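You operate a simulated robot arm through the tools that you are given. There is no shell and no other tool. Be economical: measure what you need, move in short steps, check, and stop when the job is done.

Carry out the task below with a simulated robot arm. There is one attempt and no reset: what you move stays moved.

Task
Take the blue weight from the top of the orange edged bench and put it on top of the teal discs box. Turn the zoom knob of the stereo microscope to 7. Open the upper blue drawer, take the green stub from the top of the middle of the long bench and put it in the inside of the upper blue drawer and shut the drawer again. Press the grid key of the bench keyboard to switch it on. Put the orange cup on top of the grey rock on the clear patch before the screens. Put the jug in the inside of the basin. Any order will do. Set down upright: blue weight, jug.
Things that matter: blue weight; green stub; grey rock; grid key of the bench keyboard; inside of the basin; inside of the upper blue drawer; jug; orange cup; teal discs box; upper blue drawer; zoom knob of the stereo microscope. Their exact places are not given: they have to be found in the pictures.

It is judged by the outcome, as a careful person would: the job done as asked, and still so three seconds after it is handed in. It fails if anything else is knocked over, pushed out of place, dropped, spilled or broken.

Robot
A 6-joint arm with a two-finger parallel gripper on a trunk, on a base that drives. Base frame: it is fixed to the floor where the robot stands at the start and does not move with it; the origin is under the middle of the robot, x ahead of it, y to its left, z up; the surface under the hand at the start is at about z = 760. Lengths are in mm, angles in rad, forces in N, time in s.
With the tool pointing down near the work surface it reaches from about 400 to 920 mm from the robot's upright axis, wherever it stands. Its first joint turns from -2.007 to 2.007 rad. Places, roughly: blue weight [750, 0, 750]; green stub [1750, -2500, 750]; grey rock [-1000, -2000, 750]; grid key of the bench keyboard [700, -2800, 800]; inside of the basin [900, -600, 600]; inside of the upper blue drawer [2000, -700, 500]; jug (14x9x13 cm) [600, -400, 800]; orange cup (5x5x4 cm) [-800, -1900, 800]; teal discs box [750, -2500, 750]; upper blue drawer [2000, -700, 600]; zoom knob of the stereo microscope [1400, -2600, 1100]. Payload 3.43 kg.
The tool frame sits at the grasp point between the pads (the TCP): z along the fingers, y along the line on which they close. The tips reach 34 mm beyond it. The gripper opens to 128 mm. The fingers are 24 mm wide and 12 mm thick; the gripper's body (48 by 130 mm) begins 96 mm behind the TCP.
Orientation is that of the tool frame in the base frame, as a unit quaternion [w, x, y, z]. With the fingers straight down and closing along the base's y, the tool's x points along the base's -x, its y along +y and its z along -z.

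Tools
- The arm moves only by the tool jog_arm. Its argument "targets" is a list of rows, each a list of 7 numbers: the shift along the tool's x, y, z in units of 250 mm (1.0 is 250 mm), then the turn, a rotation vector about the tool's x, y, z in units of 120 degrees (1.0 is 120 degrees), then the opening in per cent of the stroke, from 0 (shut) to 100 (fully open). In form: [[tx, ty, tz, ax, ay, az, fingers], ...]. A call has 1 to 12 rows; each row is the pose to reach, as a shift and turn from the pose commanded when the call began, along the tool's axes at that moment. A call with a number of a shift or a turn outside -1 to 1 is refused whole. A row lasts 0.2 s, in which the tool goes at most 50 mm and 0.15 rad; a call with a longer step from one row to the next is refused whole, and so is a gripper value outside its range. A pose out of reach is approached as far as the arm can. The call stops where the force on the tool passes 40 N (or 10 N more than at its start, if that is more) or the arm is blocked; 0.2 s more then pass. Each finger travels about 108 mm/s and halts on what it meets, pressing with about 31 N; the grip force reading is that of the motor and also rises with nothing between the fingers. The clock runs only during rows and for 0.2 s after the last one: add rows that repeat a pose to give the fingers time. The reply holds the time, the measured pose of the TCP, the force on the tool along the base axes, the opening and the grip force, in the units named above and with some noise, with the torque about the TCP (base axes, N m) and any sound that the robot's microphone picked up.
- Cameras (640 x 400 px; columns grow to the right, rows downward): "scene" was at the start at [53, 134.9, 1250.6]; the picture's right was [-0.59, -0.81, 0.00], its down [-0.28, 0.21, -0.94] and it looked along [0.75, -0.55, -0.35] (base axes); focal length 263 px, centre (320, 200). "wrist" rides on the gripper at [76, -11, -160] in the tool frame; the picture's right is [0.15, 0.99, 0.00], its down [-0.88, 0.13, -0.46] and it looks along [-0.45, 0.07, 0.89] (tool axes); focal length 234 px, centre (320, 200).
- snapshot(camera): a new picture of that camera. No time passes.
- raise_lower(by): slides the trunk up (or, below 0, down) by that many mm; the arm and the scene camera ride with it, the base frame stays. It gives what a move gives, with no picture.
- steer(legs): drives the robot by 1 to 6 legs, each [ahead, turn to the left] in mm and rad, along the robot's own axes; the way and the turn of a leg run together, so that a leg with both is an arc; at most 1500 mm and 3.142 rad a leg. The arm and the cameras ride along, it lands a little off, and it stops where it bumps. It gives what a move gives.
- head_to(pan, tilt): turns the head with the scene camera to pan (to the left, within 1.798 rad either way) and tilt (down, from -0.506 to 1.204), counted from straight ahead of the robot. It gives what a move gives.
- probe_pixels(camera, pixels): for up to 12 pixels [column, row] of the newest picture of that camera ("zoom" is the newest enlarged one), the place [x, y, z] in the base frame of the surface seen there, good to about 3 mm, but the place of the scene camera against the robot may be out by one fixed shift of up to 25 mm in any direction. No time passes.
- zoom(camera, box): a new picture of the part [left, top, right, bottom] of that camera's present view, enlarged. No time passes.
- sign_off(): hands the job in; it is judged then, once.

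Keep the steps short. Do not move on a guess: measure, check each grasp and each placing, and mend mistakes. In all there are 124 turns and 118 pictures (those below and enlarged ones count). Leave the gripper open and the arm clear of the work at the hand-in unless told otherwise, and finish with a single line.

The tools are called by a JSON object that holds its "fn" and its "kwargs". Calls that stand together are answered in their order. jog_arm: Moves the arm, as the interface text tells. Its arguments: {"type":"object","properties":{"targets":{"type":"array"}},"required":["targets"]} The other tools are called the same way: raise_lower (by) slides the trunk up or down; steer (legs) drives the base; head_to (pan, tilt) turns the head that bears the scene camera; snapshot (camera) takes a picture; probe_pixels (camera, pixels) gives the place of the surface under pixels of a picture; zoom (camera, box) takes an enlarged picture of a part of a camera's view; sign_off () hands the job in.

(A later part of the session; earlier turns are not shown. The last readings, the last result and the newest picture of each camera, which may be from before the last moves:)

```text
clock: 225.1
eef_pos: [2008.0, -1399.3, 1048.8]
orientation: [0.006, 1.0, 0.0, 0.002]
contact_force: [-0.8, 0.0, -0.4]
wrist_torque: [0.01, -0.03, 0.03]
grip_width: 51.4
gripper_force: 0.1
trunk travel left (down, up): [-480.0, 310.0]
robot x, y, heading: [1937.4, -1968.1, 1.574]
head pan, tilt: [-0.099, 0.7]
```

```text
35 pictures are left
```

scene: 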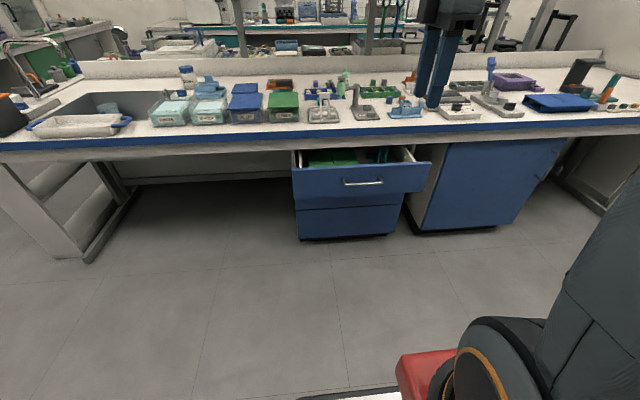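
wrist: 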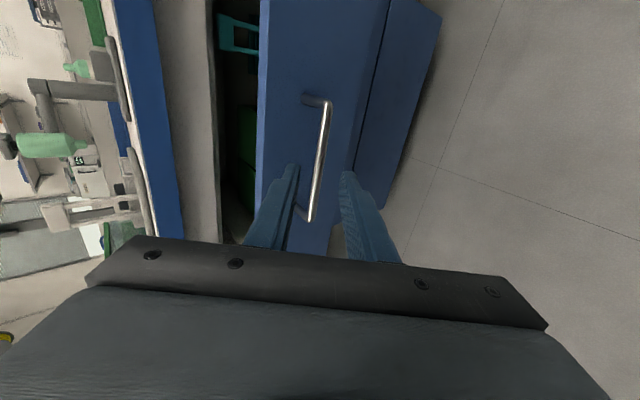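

Tool points down. Drive out, turn round, and approach the long bench for the stub.

{"fn": "steer", "kwargs": {"legs": [[370, 0], [0, 3.14], [230, 0]]}}

{"fn": "jog_arm", "kwargs": {"targets": [[0.14, 0.12, 0, 0, 0, 0, 40], [0.28, 0.24, 0, 0, 0, 0, 40], [0.42, 0.36, 0, 0, 0, 0, 40], [0.56, 0.3, 0, 0, 0, 0, 40], [0.7, 0.3, 0, 0, 0, 0, 40], [0.85, 0.3, 0, 0, 0, 0, 40]]}}

{"fn": "snapshot", "kwargs": {"camera": "wrist"}}

```text
clock: 236.1
eef_pos: [1871.4, -2393.5, 1048.8]
orientation: [-0.002, -0.006, 1.0, 0.005]
contact_force: [0.2, -0.4, 0.9]
wrist_torque: [0.0, 0.01, -0.02]
grip_width: 51.0
gripper_force: 0.0
trunk travel left (down, up): [-480.0, 310.0]
robot x, y, heading: [1941.1, -1825.9, -1.555]
head pan, tilt: [-0.099, 0.7]
```

```text
clock: 237.5
eef_pos: [1657.3, -2321.0, 1049.8]
orientation: [-0.002, -0.007, 1.0, 0.006]
contact_force: [1.2, -0.4, 0.2]
wrist_torque: [-0.01, 0.05, 0.03]
grip_width: 51.0
gripper_force: 0.0
trunk travel left (down, up): [-480.0, 310.0]
robot x, y, heading: [1930.4, -1823.9, -1.551]
head pan, tilt: [-0.099, 0.7]
```

```text
34 pictures are left
```

wrist: 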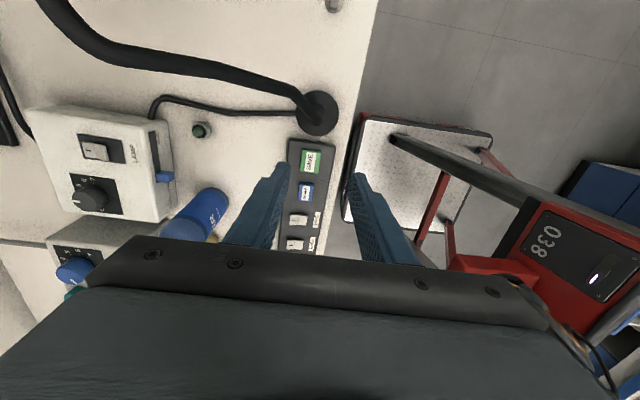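

The stub shows at (200,130), next to the lamp's cable. I probe it and the lamp stem.

{"fn": "zoom", "kwargs": {"camera": "wrist", "box": [160, 90, 260, 165]}}

{"fn": "probe_pixels", "kwargs": {"camera": "zoom", "pixels": [[265, 245], [230, 245], [290, 250], [255, 265], [250, 225], [100, 300]]}}

{"fn": "probe_pixels", "kwargs": {"camera": "wrist", "pixels": [[300, 105], [240, 80], [170, 62], [110, 45], [80, 20], [205, 215], [165, 178], [215, 105]]}}

```text
5.33 times, centred on (210, 128) of wrist
```

zoom: 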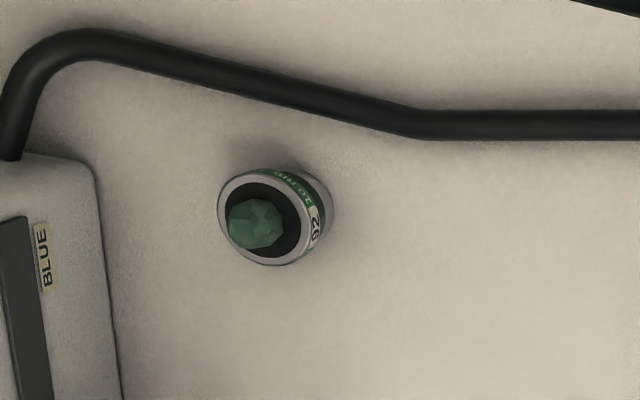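

```text
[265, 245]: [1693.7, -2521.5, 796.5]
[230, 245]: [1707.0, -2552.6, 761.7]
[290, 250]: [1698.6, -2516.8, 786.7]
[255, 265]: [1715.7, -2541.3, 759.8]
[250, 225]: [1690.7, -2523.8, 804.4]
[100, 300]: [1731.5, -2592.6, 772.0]
```

```text
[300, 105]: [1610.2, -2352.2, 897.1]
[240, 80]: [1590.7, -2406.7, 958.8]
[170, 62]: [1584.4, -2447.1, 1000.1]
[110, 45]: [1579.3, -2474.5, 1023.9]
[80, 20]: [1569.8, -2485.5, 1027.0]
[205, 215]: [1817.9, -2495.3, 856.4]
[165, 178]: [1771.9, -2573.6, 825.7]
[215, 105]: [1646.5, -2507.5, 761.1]
```

Stub body centre ≈(1696,-2521), top z 787. The cable and lamp lie on the -x side, so I close along y. I go over it at this height first, +x side of the lamp.

{"fn": "jog_arm", "kwargs": {"targets": [[-0.17, 0, 0, 0, 0, 0, 45], [-0.165, -0.17, 0, 0, 0, 0, 45], [-0.165, -0.34, 0, 0, 0, 0, 45], [-0.165, -0.51, 0, 0, 0, 0, 45], [-0.165, -0.68, 0, 0, 0, 0, 45], [-0.16, -0.8, 0, 0, 0, 0, 45], [-0.16, -0.8, 0.1, 0, 0, 0, 45], [-0.16, -0.8, 0.28, 0, 0, 0, 45], [-0.16, -0.8, 0.46, 0, 0, 0, 45], [-0.16, -0.8, 0.46, 0, 0, 0, 45]]}}

{"fn": "snapshot", "kwargs": {"camera": "wrist"}}

```text
clock: 239.7
eef_pos: [1699.1, -2519.2, 931.1]
orientation: [-0.002, -0.006, 1.0, 0.005]
contact_force: [0.1, 0.3, 0.2]
wrist_torque: [-0.02, -0.01, -0.01]
grip_width: 57.8
gripper_force: 0.1
trunk travel left (down, up): [-480.0, 310.0]
robot x, y, heading: [1935.2, -1819.7, -1.552]
head pan, tilt: [-0.099, 0.7]
```

```text
32 pictures are left
```

wrist: 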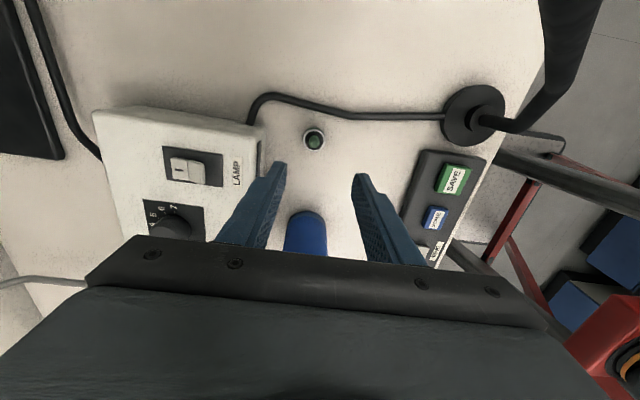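

{"fn": "zoom", "kwargs": {"camera": "wrist", "box": [280, 110, 360, 170]}}

{"fn": "probe_pixels", "kwargs": {"camera": "zoom", "pixels": [[225, 225], [320, 230], [270, 178], [270, 268], [265, 225], [345, 225], [280, 145]]}}

```text
6.67 times, centred on (320, 140) of wrist
```

zoom: 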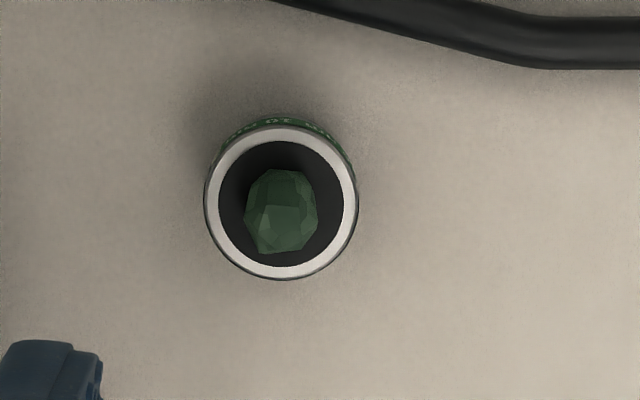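

```text
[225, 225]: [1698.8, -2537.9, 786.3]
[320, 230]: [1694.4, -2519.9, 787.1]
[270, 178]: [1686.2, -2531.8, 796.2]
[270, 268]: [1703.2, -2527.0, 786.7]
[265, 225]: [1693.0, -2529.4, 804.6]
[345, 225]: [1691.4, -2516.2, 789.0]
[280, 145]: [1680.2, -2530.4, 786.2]
```

Stub centre ≈(1691,-2527), 29 mm wide. Correct, descend to z≈800 and grip.

{"fn": "jog_arm", "kwargs": {"targets": [[0.024, -0.032, 0.05, 0, 0, 0, 45], [0.024, -0.032, 0.2, 0, 0, 0, 45], [0.024, -0.032, 0.36, 0, 0, 0, 45], [0.024, -0.034, 0.46, 0, 0, 0, 45], [0.024, -0.034, 0.524, 0, 0, 0, 45], [0.024, -0.034, 0.524, 0, 0, 0, 20], [0.024, -0.034, 0.524, 0, 0, 0, 0], [0.024, -0.034, 0.524, 0, 0, 0, 0]]}}

{"fn": "jog_arm", "kwargs": {"targets": [[0, 0, -0.1, 0, 0, 0, 0], [0, 0, -0.28, 0, 0, 0, 0], [0, 0, -0.46, 0, 0, 0, 0], [0, 0, -0.64, 0, 0, 0, 0], [0, 0, -0.82, 0, 0, 0, 0], [0, 0, -1, 0, 0, 0, 0]]}}

{"fn": "zoom", "kwargs": {"camera": "wrist", "box": [220, 90, 420, 240]}}

```text
clock: 241.5
eef_pos: [1692.9, -2527.3, 801.0]
orientation: [-0.001, -0.005, 1.0, 0.007]
contact_force: [0.5, 0.6, -0.4]
wrist_torque: [0.01, 0.0, 0.05]
grip_width: 28.5
gripper_force: 31.0
trunk travel left (down, up): [-480.0, 310.0]
robot x, y, heading: [1935.1, -1822.9, -1.554]
head pan, tilt: [-0.099, 0.7]
```

```text
clock: 242.9
eef_pos: [1693.4, -2528.0, 1053.0]
orientation: [-0.001, -0.006, 1.0, 0.006]
contact_force: [-1.1, -0.2, -0.7]
wrist_torque: [0.05, 0.01, 0.01]
grip_width: 28.5
gripper_force: 30.9
trunk travel left (down, up): [-480.0, 310.0]
robot x, y, heading: [1935.5, -1824.3, -1.551]
head pan, tilt: [-0.099, 0.7]
```

```text
2.67 times, centred on (320, 165) of wrist
```

zoom: 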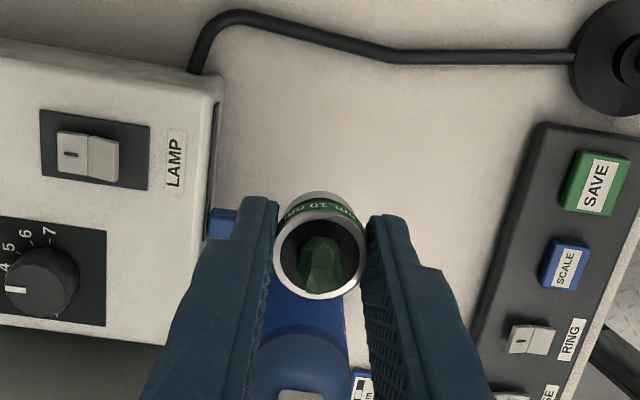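

Stub held (28.5 mm). Retract to ahead of the robot and turn the tool 90° so the gripper is thin toward the bench edge.

{"fn": "jog_arm", "kwargs": {"targets": [[-0.12, 0, 0, 0, 0, 0.0625, 0], [-0.24, 0, 0, 0, 0, 0.125, 0], [-0.36, 0.04, 0, 0, 0, 0.1875, 0], [-0.48, 0.1, 0, 0, 0, 0.25, 0], [-0.6, 0.16, 0, 0, 0, 0.3125, 0], [-0.72, 0.22, 0, 0, 0, 0.375, 0], [-0.84, 0.28, 0, 0, 0, 0.4375, 0], [-0.96, 0.34, 0, 0, 0, 0.5, 0], [-0.96, 0.4, 0, 0, 0, 0.5625, 0], [-0.96, 0.46, 0, 0, 0, 0.625, 0], [-0.96, 0.52, 0, 0, 0, 0.6875, 0], [-0.96, 0.55, 0, 0, 0, 0.75, 0]]}}

{"fn": "steer", "kwargs": {"legs": [[-230, 0], [0, 3.12], [-120, 0]]}}

{"fn": "head_to", "kwargs": {"pan": -0.05, "tilt": 0.75}}

{"fn": "snapshot", "kwargs": {"camera": "scene"}}

```text
clock: 245.5
eef_pos: [1931.4, -2387.3, 1053.2]
orientation: [-0.006, 0.703, 0.711, 0.003]
contact_force: [0.5, 0.4, -0.6]
wrist_torque: [-0.04, 0.07, 0.02]
grip_width: 28.4
gripper_force: 30.6
trunk travel left (down, up): [-480.0, 310.0]
robot x, y, heading: [1937.2, -1824.9, -1.557]
head pan, tilt: [-0.099, 0.7]
```

```text
clock: 255.3
eef_pos: [1952.4, -1147.4, 1052.5]
orientation: [-0.003, -0.7, 0.715, -0.005]
contact_force: [1.0, -0.5, -0.4]
wrist_torque: [0.02, 0.02, 0.01]
grip_width: 28.7
gripper_force: 31.6
trunk travel left (down, up): [-480.0, 310.0]
robot x, y, heading: [1929.9, -1711.5, 1.556]
head pan, tilt: [-0.099, 0.7]
```

```text
clock: 256.0
eef_pos: [1952.1, -1148.0, 1053.8]
orientation: [-0.003, -0.7, 0.714, -0.005]
contact_force: [1.2, 0.3, -0.8]
wrist_torque: [0.02, 0.0, 0.02]
grip_width: 28.6
gripper_force: 30.9
trunk travel left (down, up): [-480.0, 310.0]
robot x, y, heading: [1928.8, -1715.1, 1.553]
head pan, tilt: [-0.051, 0.75]
```

```text
29 pictures are left
```

scene: 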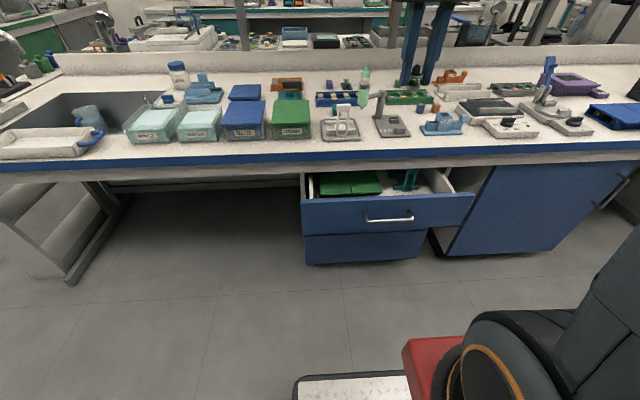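

{"fn": "zoom", "kwargs": {"camera": "scene", "box": [295, 155, 485, 265]}}

{"fn": "probe_pixels", "kwargs": {"camera": "zoom", "pixels": [[250, 130], [300, 110], [330, 100], [375, 100], [440, 110], [480, 110], [60, 110], [320, 145], [520, 130], [100, 75], [400, 60], [500, 80]]}}

```text
3.37 times, centred on (390, 210) of scene
```

zoom: 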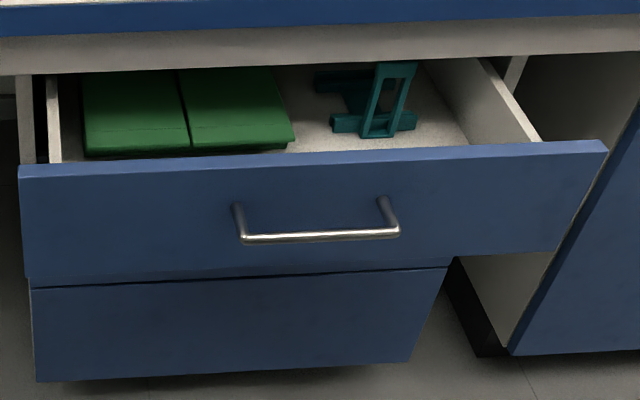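

```text
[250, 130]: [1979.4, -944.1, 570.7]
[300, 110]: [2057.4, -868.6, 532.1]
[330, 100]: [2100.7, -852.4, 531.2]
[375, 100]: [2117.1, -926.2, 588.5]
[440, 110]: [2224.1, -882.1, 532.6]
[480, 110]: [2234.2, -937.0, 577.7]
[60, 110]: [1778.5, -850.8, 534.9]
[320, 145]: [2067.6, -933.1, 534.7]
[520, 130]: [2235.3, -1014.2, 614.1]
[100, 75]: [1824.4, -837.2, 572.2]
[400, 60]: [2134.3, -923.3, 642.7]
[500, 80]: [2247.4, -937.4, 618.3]
```

I look into the drawer with the wrist camera from above its open part.

{"fn": "jog_arm", "kwargs": {"targets": [[-0.05, -0.12, 0.1, 0, 0, 0, 0], [-0.1, -0.24, 0.2, 0, 0, 0, 0], [-0.15, -0.36, 0.3, 0, 0, 0, 0], [-0.2, -0.48, 0.4, 0, 0, 0, 0], [-0.25, -0.6, 0.5, 0, 0, 0, 0], [-0.25, -0.6, 0.6, 0, 0, 0, 0], [-0.25, -0.6, 0.6, 0, 0, 0, 0]]}}

{"fn": "snapshot", "kwargs": {"camera": "wrist"}}

```text
clock: 257.6
eef_pos: [2104.7, -1090.4, 902.3]
orientation: [-0.004, -0.699, 0.715, -0.006]
contact_force: [-0.1, 0.9, 0.1]
wrist_torque: [0.02, -0.02, -0.05]
grip_width: 28.3
gripper_force: 31.0
trunk travel left (down, up): [-480.0, 310.0]
robot x, y, heading: [1929.0, -1710.1, 1.557]
head pan, tilt: [-0.051, 0.75]
```

```text
27 pictures are left
```

wrist: 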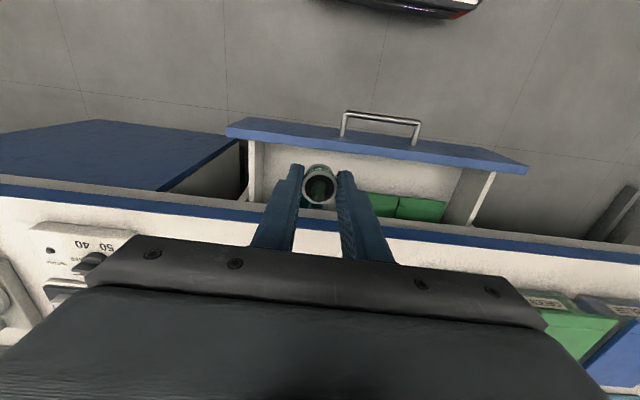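

{"fn": "probe_pixels", "kwargs": {"camera": "wrist", "pixels": [[280, 128], [280, 142], [280, 158], [360, 175], [262, 185], [300, 157], [380, 195], [270, 208], [250, 170], [340, 160]]}}

```text
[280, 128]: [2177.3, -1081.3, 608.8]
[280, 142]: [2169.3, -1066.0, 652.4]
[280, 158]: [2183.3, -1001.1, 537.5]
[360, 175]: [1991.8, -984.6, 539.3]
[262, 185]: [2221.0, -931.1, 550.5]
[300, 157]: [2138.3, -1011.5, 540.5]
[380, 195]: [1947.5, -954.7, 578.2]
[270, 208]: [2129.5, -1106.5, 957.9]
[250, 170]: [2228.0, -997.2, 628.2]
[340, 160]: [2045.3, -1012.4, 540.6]
```

Front inner wall y≈-1066, floor z≈540, bench edge y≈-965. I lower the stub at (2106,-1026).

{"fn": "jog_arm", "kwargs": {"targets": [[-0.13, 0, 0, 0, 0, 0, 0], [-0.256, 0, 0, 0, 0, 0, 0], [-0.256, 0, 0.16, 0, 0, 0, 0], [-0.256, 0, 0.32, 0, 0, 0, 0], [-0.256, 0, 0.48, 0, 0, 0, 0], [-0.256, 0, 0.64, 0, 0, 0, 0], [-0.256, 0, 0.8, 0, 0, 0, 0], [-0.256, 0, 0.96, 0, 0, 0, 0]]}}

{"fn": "snapshot", "kwargs": {"camera": "wrist"}}

{"fn": "snapshot", "kwargs": {"camera": "scene"}}

```text
clock: 259.4
eef_pos: [2105.8, -1029.0, 664.0]
orientation: [-0.003, -0.699, 0.715, -0.004]
contact_force: [0.5, 0.5, -0.6]
wrist_torque: [0.02, 0.0, -0.01]
grip_width: 28.2
gripper_force: 30.8
trunk travel left (down, up): [-480.0, 310.0]
robot x, y, heading: [1930.8, -1710.9, 1.553]
head pan, tilt: [-0.051, 0.75]
```

```text
26 pictures are left
```

wrist: 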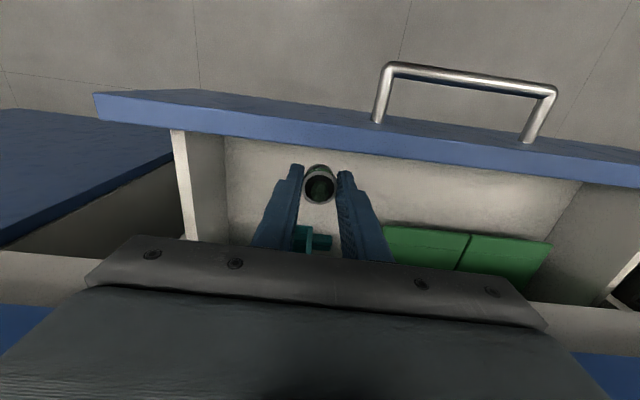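

```text
25 pictures are left
```

scene: 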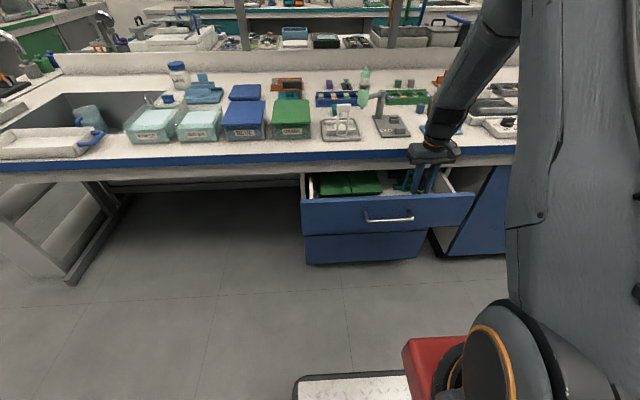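

Clear. Lower the remaining ~80 mm slowly, release, and rise.

{"fn": "jog_arm", "kwargs": {"targets": [[0, 0, 0.1, 0, 0, 0, 0], [0, 0, 0.2, 0, 0, 0, 0], [0, 0, 0.28, 0, 0, 0, 0], [0, 0, 0.316, 0, 0, 0, 0], [0, 0, 0.328, 0, 0, 0, 0], [0, 0, 0.334, 0, 0, 0, 0], [0, 0, 0.334, 0, 0, 0, 0]]}}

```text
clock: 261.0
eef_pos: [2106.9, -1029.9, 579.9]
orientation: [-0.002, -0.699, 0.715, -0.005]
contact_force: [-0.3, -0.3, 14.3]
wrist_torque: [0.12, 0.06, -0.04]
grip_width: 28.4
gripper_force: 30.5
trunk travel left (down, up): [-480.0, 310.0]
robot x, y, heading: [1927.5, -1712.6, 1.56]
head pan, tilt: [-0.051, 0.75]
```

Contact with the drawer floor. Release and rise.

{"fn": "jog_arm", "kwargs": {"targets": [[0, 0, -0.004, 0, 0, 0, 0], [0, 0, -0.004, 0, 0, 0, 30], [0, 0, -0.004, 0, 0, 0, 42], [0, 0, -0.004, 0, 0, 0, 42], [0, 0, -0.1, 0, 0, 0, 42], [0, 0, -0.28, 0, 0, 0, 42], [0, 0, -0.46, 0, 0, 0, 42], [0, 0, -0.64, 0, 0, 0, 42], [0, 0, -0.82, 0, 0, 0, 42], [0, 0, -1, 0, 0, 0, 42]]}}

{"fn": "snapshot", "kwargs": {"camera": "wrist"}}

```text
clock: 263.2
eef_pos: [2106.0, -1026.1, 830.0]
orientation: [-0.003, -0.699, 0.715, -0.005]
contact_force: [-0.1, 0.6, 0.4]
wrist_torque: [-0.02, -0.02, -0.03]
grip_width: 53.5
gripper_force: 0.0
trunk travel left (down, up): [-480.0, 310.0]
robot x, y, heading: [1930.0, -1715.3, 1.555]
head pan, tilt: [-0.051, 0.75]
```

```text
24 pictures are left
```

wrist: 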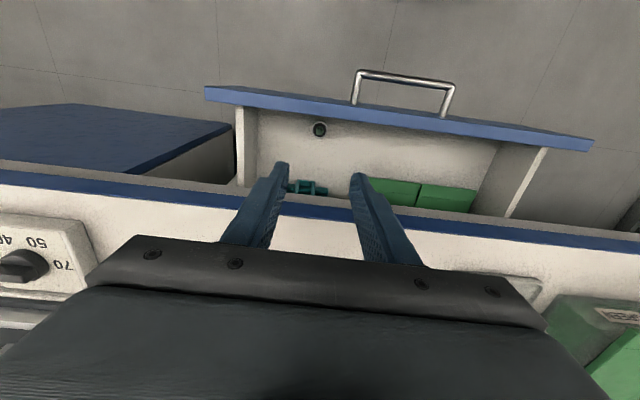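

Stub stands in the drawer. To shut: withdraw, close the fingers, pitch the tool 50° forward and lower in front of the panel (right of the handle).

{"fn": "jog_arm", "kwargs": {"targets": [[0.1, 0.03, 0, 0, -0.05, 0, 20], [0.22, 0.06, 0, 0, -0.11, 0, 0], [0.34, 0.084, 0, 0, -0.17, 0, 0], [0.46, 0.084, 0, 0, -0.23, 0, 0], [0.56, 0.084, 0, 0, -0.295, 0, 0], [0.64, 0.084, 0, 0, -0.36, 0, 0], [0.68, 0.084, 0.1, 0, -0.417, 0, 0], [0.68, 0.084, 0.28, 0, -0.417, 0, 0], [0.68, 0.084, 0.46, 0, -0.417, 0, 0], [0.68, 0.084, 0.64, 0, -0.417, 0, 0], [0.68, 0.084, 0.81, 0, -0.417, 0, 0], [0.68, 0.084, 0.81, 0, -0.417, 0, 0]]}}

{"fn": "snapshot", "kwargs": {"camera": "wrist"}}

```text
clock: 265.8
eef_pos: [2114.3, -1149.6, 687.1]
orientation: [0.265, -0.634, 0.659, 0.305]
contact_force: [0.0, -0.6, 0.0]
wrist_torque: [0.01, 0.01, -0.02]
grip_width: 0.3
gripper_force: 30.7
out of reach, approached as far as the arm can: row 6, 7, 8, 9, 10, 11, 12
trunk travel left (down, up): [-480.0, 310.0]
robot x, y, heading: [1928.0, -1711.7, 1.551]
head pan, tilt: [-0.051, 0.75]
```

```text
23 pictures are left
```

wrist: 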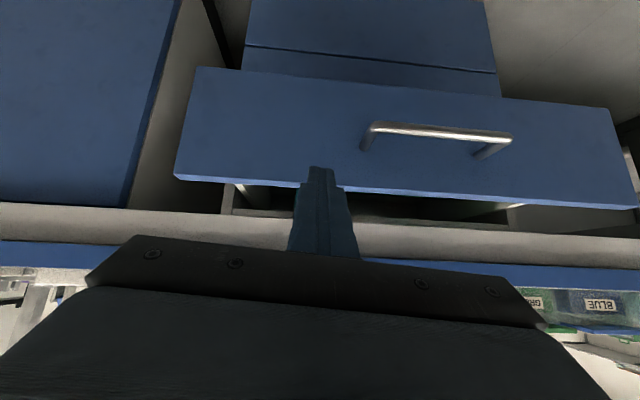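

Too close for that reach. I back 150 mm and then lower the fingertips to handle height.

{"fn": "steer", "kwargs": {"legs": [[-150, 0]]}}

{"fn": "jog_arm", "kwargs": {"targets": [[-0.067, 0, 0.074, 0, 0, 0, 0], [-0.135, 0, 0.148, 0, 0, 0, 0], [-0.2, 0, 0.22, 0, 0, 0, 0], [-0.27, 0, 0.295, 0, 0, 0, 0], [-0.18, 0, 0.38, 0, 0, 0, 0], [-0.08, 0, 0.47, 0, 0, 0, 0], [-0.08, 0, 0.47, 0, 0, 0, 0]]}}

```text
clock: 267.2
eef_pos: [2112.3, -1301.1, 687.5]
orientation: [0.265, -0.634, 0.659, 0.305]
contact_force: [-0.4, -0.5, -1.0]
wrist_torque: [0.0, 0.01, -0.01]
grip_width: 0.1
gripper_force: 31.0
trunk travel left (down, up): [-480.0, 310.0]
robot x, y, heading: [1924.2, -1863.6, 1.556]
head pan, tilt: [-0.051, 0.75]
```

```text
clock: 268.8
eef_pos: [2107.4, -1200.0, 622.5]
orientation: [0.266, -0.634, 0.66, 0.304]
contact_force: [0.2, 0.1, -0.6]
wrist_torque: [0.0, -0.01, -0.02]
grip_width: 0.0
gripper_force: 30.8
trunk travel left (down, up): [-480.0, 310.0]
robot x, y, heading: [1926.6, -1864.1, 1.553]
head pan, tilt: [-0.051, 0.75]
```

Tips now at z≈600 before the panel. Push +y about 225 mm.

{"fn": "jog_arm", "kwargs": {"targets": [[-0.076, 0, 0.083, 0, 0, 0, 0], [-0.152, 0, 0.166, 0, 0, 0, 0], [-0.228, 0, 0.249, 0, 0, 0, 0], [-0.29, 0, 0.318, 0, 0, 0, 0], [-0.35, 0, 0.383, 0, 0, 0, 0], [-0.41, 0, 0.449, 0, 0, 0, 0], [-0.47, 0, 0.515, 0, 0, 0, 0], [-0.53, 0, 0.58, 0, 0, 0, 0], [-0.58, 0, 0.635, 0, 0, 0, 0], [-0.607, 0, 0.664, 0, 0, 0, 0]]}}

{"fn": "jog_arm", "kwargs": {"targets": [[-0.011, 0, 0.012, 0, 0, 0, 0], [-0.022, 0, 0.024, 0, 0, 0, 0], [-0.033, 0, 0.036, 0, 0, 0, 0], [-0.044, 0, 0.048, 0, 0, 0, 0], [-0.055, 0, 0.06, 0, 0, 0, 0]]}}

{"fn": "snapshot", "kwargs": {"camera": "scene"}}

```text
clock: 271.0
eef_pos: [2111.8, -975.9, 621.8]
orientation: [0.266, -0.634, 0.659, 0.305]
contact_force: [0.4, 0.5, 0.3]
wrist_torque: [0.01, -0.04, -0.03]
grip_width: 0.0
gripper_force: 30.8
trunk travel left (down, up): [-480.0, 310.0]
robot x, y, heading: [1929.3, -1865.1, 1.556]
head pan, tilt: [-0.051, 0.75]
```

```text
clock: 272.0
eef_pos: [2111.4, -965.0, 619.4]
orientation: [0.263, -0.635, 0.66, 0.303]
contact_force: [-0.7, -13.9, 5.9]
wrist_torque: [-0.02, 0.03, 0.08]
grip_width: 0.0
gripper_force: 30.7
trunk travel left (down, up): [-480.0, 310.0]
robot x, y, heading: [1924.1, -1863.4, 1.557]
head pan, tilt: [-0.051, 0.75]
stopped in row 4: the force on the tool passed its limit at 50 N (the readings are from after the stop); the commanded pose is now the measured one
```

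```text
22 pictures are left
```

scene: 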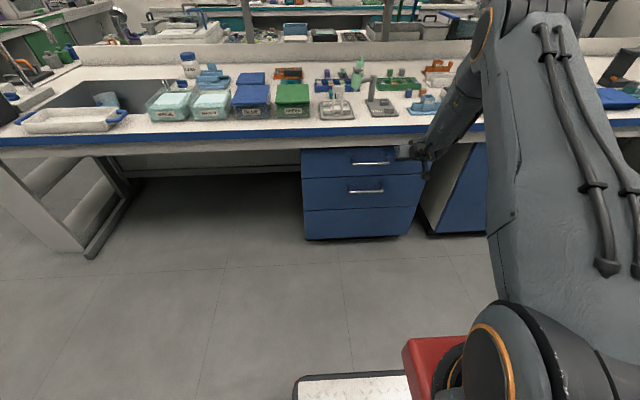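

The drawer is shut flush. Retreat, lift, and bring the tool back to straight down.

{"fn": "jog_arm", "kwargs": {"targets": [[0.12, 0, -0.13, 0, 0, 0, 0], [0.24, 0, -0.26, 0, 0, 0, 0], [0.36, 0, -0.39, 0, 0, 0, 0], [0.48, 0, -0.52, 0, 0, 0, 0], [0.593, 0, -0.65, 0, 0.06, 0, 0], [0.475, 0, -0.757, 0, 0.12, 0, 0], [0.357, 0, -0.864, 0, 0.18, 0, 30], [0.24, 0, -0.972, 0, 0.24, 0, 50], [0.24, 0, -0.972, 0, 0.3, 0, 60], [0.24, 0, -0.972, 0, 0.36, 0, 60], [0.24, 0, -0.972, 0, 0.3975, 0, 60]]}}

{"fn": "raise_lower", "kwargs": {"by": 250}}

```text
clock: 274.4
eef_pos: [2118.3, -1183.9, 740.3]
orientation: [-0.027, -0.703, 0.711, 0.02]
contact_force: [0.9, -0.6, 0.6]
wrist_torque: [0.02, -0.02, 0.01]
grip_width: 77.1
gripper_force: 0.0
trunk travel left (down, up): [-480.0, 310.0]
robot x, y, heading: [1926.4, -1865.0, 1.554]
head pan, tilt: [-0.051, 0.75]
```

```text
clock: 276.9
eef_pos: [2116.8, -1183.0, 989.8]
orientation: [-0.027, -0.704, 0.71, 0.021]
contact_force: [0.0, -0.2, -0.8]
wrist_torque: [-0.01, -0.01, 0.01]
grip_width: 76.7
gripper_force: 0.0
trunk travel left (down, up): [-730.0, 60.0]
robot x, y, heading: [1924.8, -1864.5, 1.555]
head pan, tilt: [-0.051, 0.75]
```

Next the cup and rock. I pull the arm in (fixing a 4° tilt), then drive diagonally along the corridor to about (-350,-1230), staying away from chair 2.

{"fn": "jog_arm", "kwargs": {"targets": [[0.1, 0.1, 0, 0.01, 0, 0, 60], [0.2, 0.22, 0, 0.02, 0, 0, 60], [0.3, 0.34, 0, 0.032, -0.005, 0, 60], [0.4, 0.46, 0, 0.032, -0.005, 0, 60], [0.5, 0.58, 0, 0.032, -0.005, 0, 60], [0.6, 0.7, 0, 0.032, -0.005, 0, 60], [0.65, 0.74, 0, 0.032, -0.005, 0, 60]]}}

{"fn": "steer", "kwargs": {"legs": [[250, 0], [0, 1.419], [1300, 0]]}}

{"fn": "head_to", "kwargs": {"pan": 0.3, "tilt": 0.45}}

{"fn": "snapshot", "kwargs": {"camera": "scene"}}

```text
clock: 278.5
eef_pos: [1930.1, -1344.5, 1005.3]
orientation: [0.002, -0.704, 0.71, 0.0]
contact_force: [0.7, 0.0, 0.0]
wrist_torque: [0.02, 0.0, 0.03]
grip_width: 77.1
gripper_force: 0.1
trunk travel left (down, up): [-730.0, 60.0]
robot x, y, heading: [1927.3, -1859.6, 1.556]
head pan, tilt: [-0.051, 0.75]
```

```text
clock: 289.9
eef_pos: [145.7, -1309.0, 1006.3]
orientation: [-0.001, 0.997, -0.083, -0.001]
contact_force: [-0.1, -0.7, 0.2]
wrist_torque: [-0.04, 0.0, -0.01]
grip_width: 76.8
gripper_force: 0.2
trunk travel left (down, up): [-730.0, 60.0]
robot x, y, heading: [663.0, -1393.1, 2.971]
head pan, tilt: [-0.051, 0.75]
```

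```text
clock: 290.8
eef_pos: [145.6, -1308.4, 1004.0]
orientation: [-0.001, 0.997, -0.082, 0.0]
contact_force: [-0.3, 0.0, -0.5]
wrist_torque: [0.04, 0.0, 0.0]
grip_width: 77.0
gripper_force: 0.1
trunk travel left (down, up): [-730.0, 60.0]
robot x, y, heading: [653.1, -1394.2, 2.967]
head pan, tilt: [0.3, 0.45]
```

```text
21 pictures are left
```

scene: 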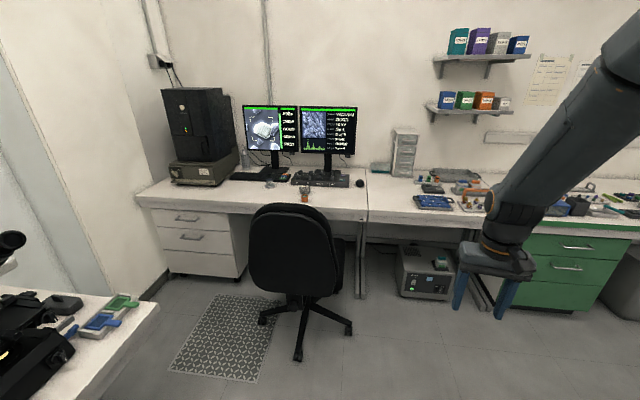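

Good view of chair 2, cup and rock. Probe them.

{"fn": "probe_pixels", "kwargs": {"camera": "scene", "pixels": [[299, 355], [348, 328], [263, 320], [290, 210], [335, 240], [305, 197], [310, 187], [330, 215], [400, 290], [350, 210], [360, 183]]}}

{"fn": "zoom", "kwargs": {"camera": "scene", "box": [225, 150, 385, 230]}}

```text
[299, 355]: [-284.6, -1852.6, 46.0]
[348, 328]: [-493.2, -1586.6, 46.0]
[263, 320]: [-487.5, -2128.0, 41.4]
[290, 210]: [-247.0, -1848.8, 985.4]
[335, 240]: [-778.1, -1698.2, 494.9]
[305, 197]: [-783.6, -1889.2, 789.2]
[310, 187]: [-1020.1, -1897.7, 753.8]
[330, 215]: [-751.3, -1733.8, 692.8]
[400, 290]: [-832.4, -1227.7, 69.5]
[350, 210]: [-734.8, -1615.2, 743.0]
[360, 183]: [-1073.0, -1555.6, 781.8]
```

```text
4.00 times, centred on (305, 190) of scene
```

zoom: 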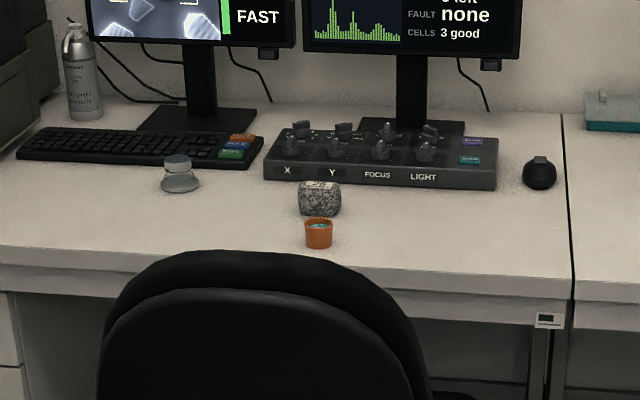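

Cup at (-784,-1889), rock just behind it. Drive to about (-378,-1200).

{"fn": "steer", "kwargs": {"legs": [[1050, -0.016]]}}

{"fn": "head_to", "kwargs": {"pan": 0.95, "tilt": 0.75}}

{"fn": "snapshot", "kwargs": {"camera": "scene"}}

```text
clock: 296.2
eef_pos: [-887.9, -1115.2, 1005.2]
orientation: [-0.001, 0.996, -0.089, -0.001]
contact_force: [-1.0, -0.6, 0.1]
wrist_torque: [-0.05, 0.02, 0.0]
grip_width: 76.9
gripper_force: 0.1
trunk travel left (down, up): [-730.0, 60.0]
robot x, y, heading: [-375.1, -1207.0, 2.955]
head pan, tilt: [0.3, 0.45]
```

```text
clock: 297.2
eef_pos: [-888.9, -1114.8, 1004.7]
orientation: [-0.002, 0.996, -0.089, -0.001]
contact_force: [-0.1, -0.1, -0.5]
wrist_torque: [0.03, 0.0, -0.02]
grip_width: 76.6
gripper_force: 0.0
trunk travel left (down, up): [-730.0, 60.0]
robot x, y, heading: [-381.6, -1206.1, 2.955]
head pan, tilt: [0.949, 0.75]
```

```text
19 pictures are left
```

scene: 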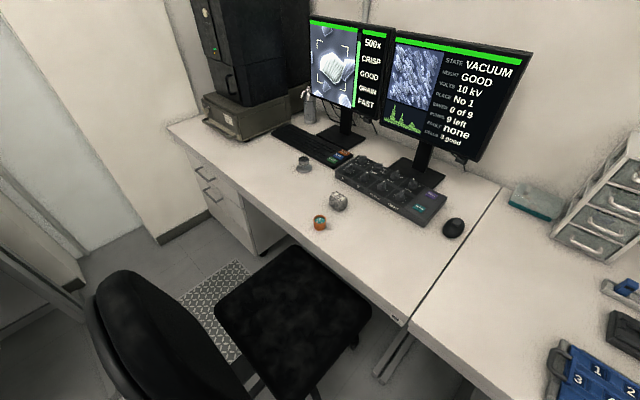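

{"fn": "zoom", "kwargs": {"camera": "scene", "box": [280, 170, 380, 250]}}

{"fn": "probe_pixels", "kwargs": {"camera": "zoom", "pixels": [[255, 255], [255, 245], [235, 262], [272, 262], [360, 190], [380, 185], [345, 215], [395, 240], [375, 265], [415, 200]]}}

```text
5.00 times, centred on (330, 210) of scene
```

zoom: 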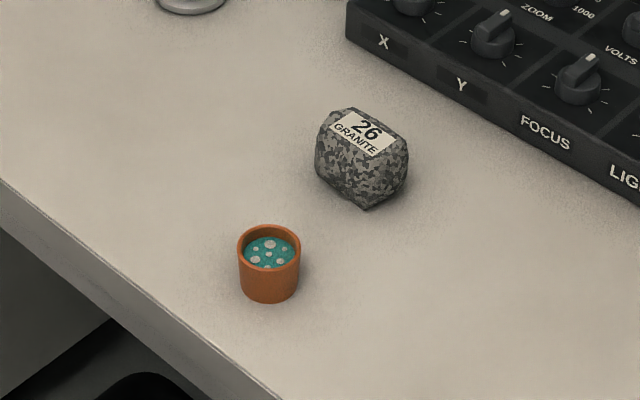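

```text
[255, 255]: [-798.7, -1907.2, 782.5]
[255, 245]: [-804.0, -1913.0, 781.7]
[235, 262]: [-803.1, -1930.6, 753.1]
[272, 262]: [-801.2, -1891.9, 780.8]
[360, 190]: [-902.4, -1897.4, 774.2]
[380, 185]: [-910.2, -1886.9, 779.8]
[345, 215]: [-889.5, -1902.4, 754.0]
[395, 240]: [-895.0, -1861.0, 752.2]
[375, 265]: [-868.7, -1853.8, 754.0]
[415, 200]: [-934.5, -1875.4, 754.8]
```

Cup ≈(-803,-1905), rock ≈(-903,-1885). I swing the arm over toward the cup at height.

{"fn": "jog_arm", "kwargs": {"targets": [[0.05, 0.16, 0, 0, 0, 0, 60], [0.1, 0.32, 0, 0, 0, 0, 60], [0.15, 0.48, 0, 0, 0, 0, 60], [0.2, 0.64, 0, 0, 0, 0, 60], [0.25, 0.8, 0, 0, 0, 0, 60], [0.3, 0.96, 0, 0, 0, 0, 60]]}}

{"fn": "jog_arm", "kwargs": {"targets": [[0.05, 0.16, 0, 0, 0, 0, 60], [0.1, 0.32, 0, 0, 0, 0, 60], [0.15, 0.48, 0, 0, 0, 0, 60], [0.2, 0.64, 0, 0, 0, 0, 60], [0.25, 0.8, 0, 0, 0, 0, 60], [0.3, 0.96, 0, 0, 0, 0, 60], [0.37, 1.0, 0, 0, 0, 0, 60]]}}

{"fn": "raise_lower", "kwargs": {"by": -100}}

{"fn": "snapshot", "kwargs": {"camera": "wrist"}}

```text
clock: 298.6
eef_pos: [-856.8, -1364.7, 1004.4]
orientation: [-0.001, 0.996, -0.089, 0.0]
contact_force: [0.1, 0.7, 0.5]
wrist_torque: [-0.04, -0.01, 0.01]
grip_width: 76.9
gripper_force: 0.0
trunk travel left (down, up): [-730.0, 60.0]
robot x, y, heading: [-378.2, -1205.7, 2.953]
head pan, tilt: [0.949, 0.75]
```

```text
clock: 300.2
eef_pos: [-809.6, -1628.5, 1002.7]
orientation: [-0.001, 0.996, -0.09, 0.0]
contact_force: [-0.3, -1.0, 0.4]
wrist_torque: [-0.01, -0.01, 0.02]
grip_width: 76.8
gripper_force: 0.0
trunk travel left (down, up): [-730.0, 60.0]
robot x, y, heading: [-378.3, -1207.4, 2.957]
head pan, tilt: [0.949, 0.75]
```

```text
clock: 301.6
eef_pos: [-810.7, -1627.9, 904.0]
orientation: [-0.002, 0.996, -0.089, -0.001]
contact_force: [0.0, 0.0, -0.5]
wrist_torque: [0.02, -0.02, 0.0]
grip_width: 77.0
gripper_force: 0.1
trunk travel left (down, up): [-630.0, 160.0]
robot x, y, heading: [-379.0, -1205.8, 2.953]
head pan, tilt: [0.949, 0.75]
```

```text
17 pictures are left
```

wrist: 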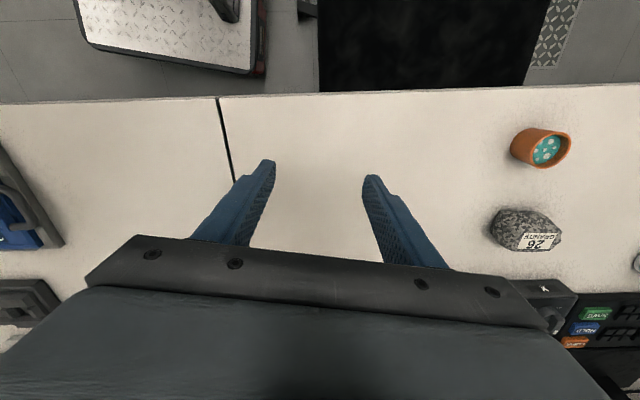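

{"fn": "probe_pixels", "kwargs": {"camera": "wrist", "pixels": [[547, 150], [570, 148], [535, 150], [553, 132], [548, 166], [538, 242], [515, 225], [552, 232], [525, 212], [500, 225], [530, 230]]}}

```text
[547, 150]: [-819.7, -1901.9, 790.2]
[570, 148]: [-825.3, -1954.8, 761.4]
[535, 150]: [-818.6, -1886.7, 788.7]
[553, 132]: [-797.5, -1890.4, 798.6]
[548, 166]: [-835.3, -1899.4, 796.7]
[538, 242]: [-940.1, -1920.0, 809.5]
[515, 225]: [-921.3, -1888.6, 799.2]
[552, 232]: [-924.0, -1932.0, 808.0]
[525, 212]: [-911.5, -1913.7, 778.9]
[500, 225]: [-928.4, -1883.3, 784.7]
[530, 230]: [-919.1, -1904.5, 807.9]
```

I move over the cup while raising the arm 100 mm, then lower the trunk 100 mm for reach.

{"fn": "jog_arm", "kwargs": {"targets": [[0.03, 0.15, -0.07, 0, 0, 0, 60], [0.06, 0.31, -0.14, 0, 0, 0, 60], [0.09, 0.47, -0.21, 0, 0, 0, 60], [0.12, 0.63, -0.28, 0, 0, 0, 60], [0.14, 0.79, -0.35, 0, 0, 0, 60], [0.16, 0.94, -0.42, 0, 0, 0, 60], [0.176, 1.0, -0.42, 0, 0, 0, 60]]}}

{"fn": "raise_lower", "kwargs": {"by": -100}}

{"fn": "snapshot", "kwargs": {"camera": "wrist"}}

```text
clock: 303.1
eef_pos: [-810.5, -1881.0, 1008.7]
orientation: [-0.001, 0.996, -0.089, 0.0]
contact_force: [-0.5, -0.1, -0.5]
wrist_torque: [-0.02, 0.02, -0.01]
grip_width: 77.0
gripper_force: 0.0
trunk travel left (down, up): [-630.0, 160.0]
robot x, y, heading: [-374.0, -1208.7, 2.951]
head pan, tilt: [0.949, 0.75]
```

```text
clock: 304.5
eef_pos: [-811.0, -1881.4, 908.7]
orientation: [-0.001, 0.996, -0.089, -0.001]
contact_force: [-0.5, 0.2, 0.1]
wrist_torque: [-0.01, 0.01, 0.02]
grip_width: 77.0
gripper_force: 0.1
trunk travel left (down, up): [-530.0, 260.0]
robot x, y, heading: [-375.3, -1209.5, 2.957]
head pan, tilt: [0.949, 0.75]
```

```text
16 pictures are left
```

wrist: 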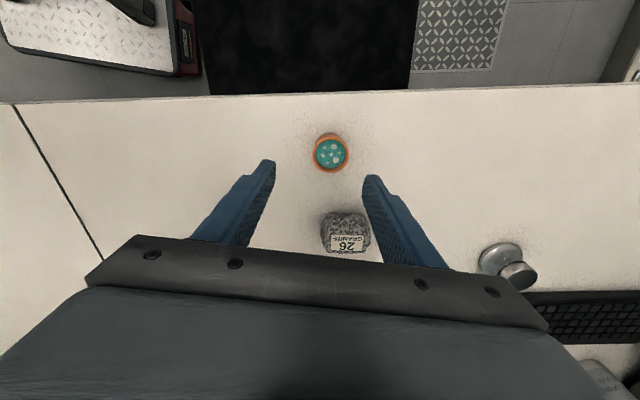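

{"fn": "zoom", "kwargs": {"camera": "wrist", "box": [270, 120, 410, 265]}}

{"fn": "probe_pixels", "kwargs": {"camera": "wrist", "pixels": [[331, 136], [330, 171], [314, 152], [348, 153], [331, 152], [331, 235], [363, 237], [347, 250], [325, 252], [347, 220], [325, 225], [345, 238]]}}

```text
2.76 times, centred on (340, 192) of wrist
```

zoom: 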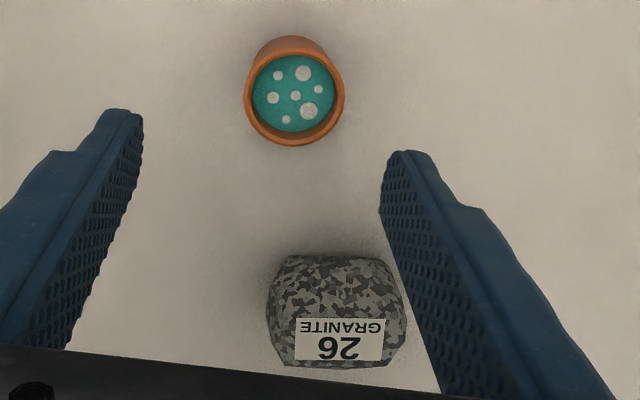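

```text
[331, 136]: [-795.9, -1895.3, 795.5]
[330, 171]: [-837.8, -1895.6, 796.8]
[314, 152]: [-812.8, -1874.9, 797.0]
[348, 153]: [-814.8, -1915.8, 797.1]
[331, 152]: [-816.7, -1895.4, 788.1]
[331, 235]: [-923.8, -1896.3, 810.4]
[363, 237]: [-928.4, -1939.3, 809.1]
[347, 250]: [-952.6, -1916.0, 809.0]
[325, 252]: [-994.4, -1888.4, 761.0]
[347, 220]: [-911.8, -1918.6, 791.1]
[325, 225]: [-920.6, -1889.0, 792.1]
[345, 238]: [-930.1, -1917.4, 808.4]
```

Cup centre (-816,-1895), rim z 797; rock's flat label top centre ≈(-936,-1917), z 809. Descend and grip the cup.

{"fn": "jog_arm", "kwargs": {"targets": [[-0.012, 0.059, 0, 0, 0, 0, 60], [-0.012, 0.059, 0.15, 0, 0, 0, 60], [-0.012, 0.059, 0.3, 0, 0, 0, 60], [-0.012, 0.059, 0.4, 0, 0, 0, 60], [-0.012, 0.059, 0.44, 0, 0, 0, 60], [-0.012, 0.059, 0.44, 0, 0, 0, 40], [-0.012, 0.059, 0.44, 0, 0, 0, 20], [-0.012, 0.059, 0.44, 0, 0, 0, 10], [-0.012, 0.059, 0.44, 0, 0, 0, 10]]}}

{"fn": "jog_arm", "kwargs": {"targets": [[0, 0, -0.03, 0, 0, 0, 10], [0, 0, -0.1, 0, 0, 0, 10], [0, 0, -0.18, 0, 0, 0, 10], [0, 0, -0.26, 0, 0, 0, 10], [0, 0, -0.34, 0, 0, 0, 10], [0, 0, -0.4, 0, 0, 0, 10]]}}

{"fn": "steer", "kwargs": {"legs": [[60, 0]]}}

{"fn": "snapshot", "kwargs": {"camera": "wrist"}}

```text
clock: 306.5
eef_pos: [-817.8, -1895.2, 798.6]
orientation: [-0.001, 0.996, -0.089, -0.002]
contact_force: [-1.2, -0.4, 0.6]
wrist_torque: [-0.01, 0.01, 0.04]
grip_width: 42.2
gripper_force: 30.8
trunk travel left (down, up): [-530.0, 260.0]
robot x, y, heading: [-377.5, -1207.9, 2.955]
head pan, tilt: [0.949, 0.75]
```

```text
clock: 307.9
eef_pos: [-818.4, -1895.8, 897.2]
orientation: [-0.001, 0.996, -0.088, -0.001]
contact_force: [0.7, 0.0, -0.2]
wrist_torque: [0.01, 0.0, 0.03]
grip_width: 41.8
gripper_force: 30.7
trunk travel left (down, up): [-530.0, 260.0]
robot x, y, heading: [-380.7, -1206.8, 2.959]
head pan, tilt: [0.949, 0.75]
```

```text
clock: 308.9
eef_pos: [-877.2, -1884.5, 899.4]
orientation: [-0.001, 0.996, -0.09, -0.001]
contact_force: [0.2, -0.5, -0.7]
wrist_torque: [0.0, -0.03, -0.05]
grip_width: 41.8
gripper_force: 31.1
trunk travel left (down, up): [-530.0, 260.0]
robot x, y, heading: [-436.1, -1197.2, 2.957]
head pan, tilt: [0.949, 0.75]
```

```text
14 pictures are left
```

wrist: 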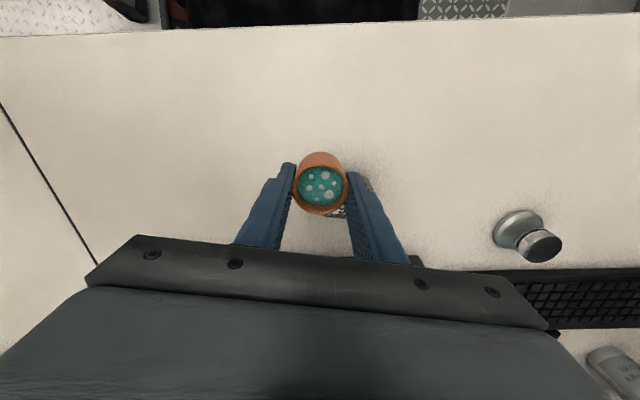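

Cup held upright. Move above the rock's top centre.

{"fn": "jog_arm", "kwargs": {"targets": [[-0.04, 0.03, 0, 0, 0, 0, 10], [-0.09, 0.07, 0, 0, 0, 0, 10], [-0.14, 0.11, 0, 0, 0, 0, 10], [-0.18, 0.145, 0, 0, 0, 0, 10], [-0.209, 0.17, 0, 0, 0, 0, 10], [-0.209, 0.17, 0.06, 0, 0, 0, 10], [-0.209, 0.17, 0.12, 0, 0, 0, 10], [-0.209, 0.17, 0.12, 0, 0, 0, 10]]}}

{"fn": "zoom", "kwargs": {"camera": "scene", "box": [270, 140, 390, 240]}}

{"fn": "snapshot", "kwargs": {"camera": "wrist"}}

```text
clock: 310.6
eef_pos: [-928.9, -1904.2, 866.2]
orientation: [0.0, 0.996, -0.089, -0.001]
contact_force: [-0.3, 0.5, -0.8]
wrist_torque: [0.01, 0.0, 0.0]
grip_width: 42.0
gripper_force: 31.4
out of reach, approached as far as the arm can: row 4, 5, 6, 7, 8
trunk travel left (down, up): [-530.0, 260.0]
robot x, y, heading: [-436.2, -1199.9, 2.96]
head pan, tilt: [0.949, 0.75]
```

```text
4.00 times, centred on (330, 190) of scene
```

zoom: 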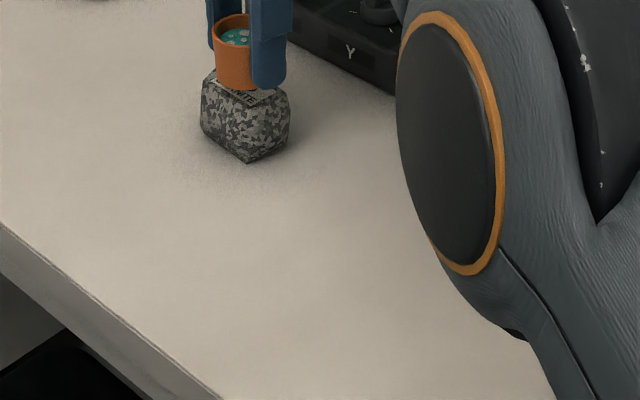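

```text
12 pictures are left
```

wrist: 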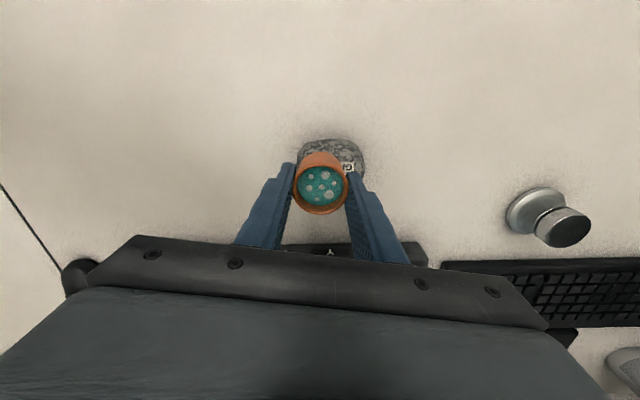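

The arm is at its reach limit, 8×13 mm short of the centre. I raise the arm, lower the trunk 70 mm for more reach, and shift to the centre.

{"fn": "jog_arm", "kwargs": {"targets": [[0.03, -0.02, -0.08, 0, 0, 0, 10], [0.03, -0.02, -0.18, 0, 0, 0, 10], [0.03, -0.02, -0.28, 0, 0, 0, 10], [0.03, -0.02, -0.32, 0, 0, 0, 10]]}}

{"fn": "raise_lower", "kwargs": {"by": -75}}

{"fn": "jog_arm", "kwargs": {"targets": [[-0.02, 0.02, 0, 0, 0, 0, 10], [-0.04, 0.05, 0, 0, 0, 0, 10], [-0.052, 0.077, 0, 0, 0, 0, 10], [-0.052, 0.077, 0, 0, 0, 0, 10]]}}

```text
clock: 311.6
eef_pos: [-917.8, -1896.1, 945.4]
orientation: [-0.001, 0.996, -0.089, -0.001]
contact_force: [-1.1, 0.2, -0.6]
wrist_torque: [0.04, -0.04, 0.01]
grip_width: 42.0
gripper_force: 31.2
out of reach, approached as far as the arm can: row 4
trunk travel left (down, up): [-530.0, 260.0]
robot x, y, heading: [-437.0, -1194.7, 2.956]
head pan, tilt: [0.949, 0.75]
```

```text
clock: 312.8
eef_pos: [-918.9, -1896.5, 870.6]
orientation: [-0.001, 0.996, -0.09, -0.001]
contact_force: [-0.5, 0.1, -1.5]
wrist_torque: [-0.01, 0.0, 0.01]
grip_width: 42.0
gripper_force: 30.4
trunk travel left (down, up): [-455.0, 335.0]
robot x, y, heading: [-434.5, -1197.2, 2.959]
head pan, tilt: [0.949, 0.75]
```

```text
clock: 313.8
eef_pos: [-922.7, -1899.5, 871.5]
orientation: [-0.001, 0.996, -0.09, -0.001]
contact_force: [0.4, -0.1, -0.2]
wrist_torque: [0.01, 0.01, 0.0]
grip_width: 41.7
gripper_force: 30.7
out of reach, approached as far as the arm can: row 2, 3, 4
trunk travel left (down, up): [-455.0, 335.0]
robot x, y, heading: [-437.0, -1194.3, 2.959]
head pan, tilt: [0.949, 0.75]
```

Lowering made it worse, so I raise the trunk 140 mm instead, come down with the arm, then shift to the centre.

{"fn": "raise_lower", "kwargs": {"by": 140}}

{"fn": "jog_arm", "kwargs": {"targets": [[0, 0, 0.12, 0, 0, 0, 10], [0, 0, 0.26, 0, 0, 0, 10], [0, 0, 0.4, 0, 0, 0, 10], [0, 0, 0.5, 0, 0, 0, 10], [0, 0, 0.58, 0, 0, 0, 10], [-0.02, 0.04, 0.58, 0, 0, 0, 10], [-0.044, 0.079, 0.58, 0, 0, 0, 10], [-0.044, 0.079, 0.58, 0, 0, 0, 10]]}}

{"fn": "snapshot", "kwargs": {"camera": "wrist"}}

```text
clock: 315.4
eef_pos: [-889.8, -1905.5, 1008.8]
orientation: [0.0, 0.996, -0.09, 0.0]
contact_force: [0.3, -0.4, -0.2]
wrist_torque: [0.03, 0.05, 0.02]
grip_width: 41.9
gripper_force: 31.1
trunk travel left (down, up): [-595.0, 195.0]
robot x, y, heading: [-438.6, -1196.4, 2.959]
head pan, tilt: [0.949, 0.75]
```

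```text
clock: 317.2
eef_pos: [-903.6, -1917.7, 864.9]
orientation: [-0.002, 0.996, -0.09, -0.001]
contact_force: [-0.6, 0.8, -1.1]
wrist_torque: [-0.01, 0.01, 0.0]
grip_width: 41.8
gripper_force: 31.0
out of reach, approached as far as the arm can: row 2, 3, 4, 5, 6, 7, 8
trunk travel left (down, up): [-595.0, 195.0]
robot x, y, heading: [-437.1, -1192.2, 2.961]
head pan, tilt: [0.949, 0.75]
```

```text
11 pictures are left
```

wrist: 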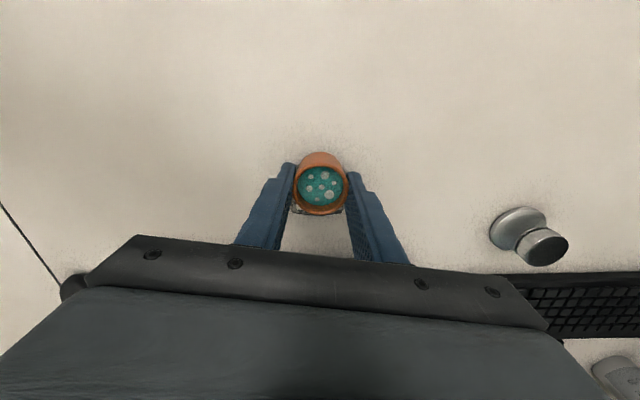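

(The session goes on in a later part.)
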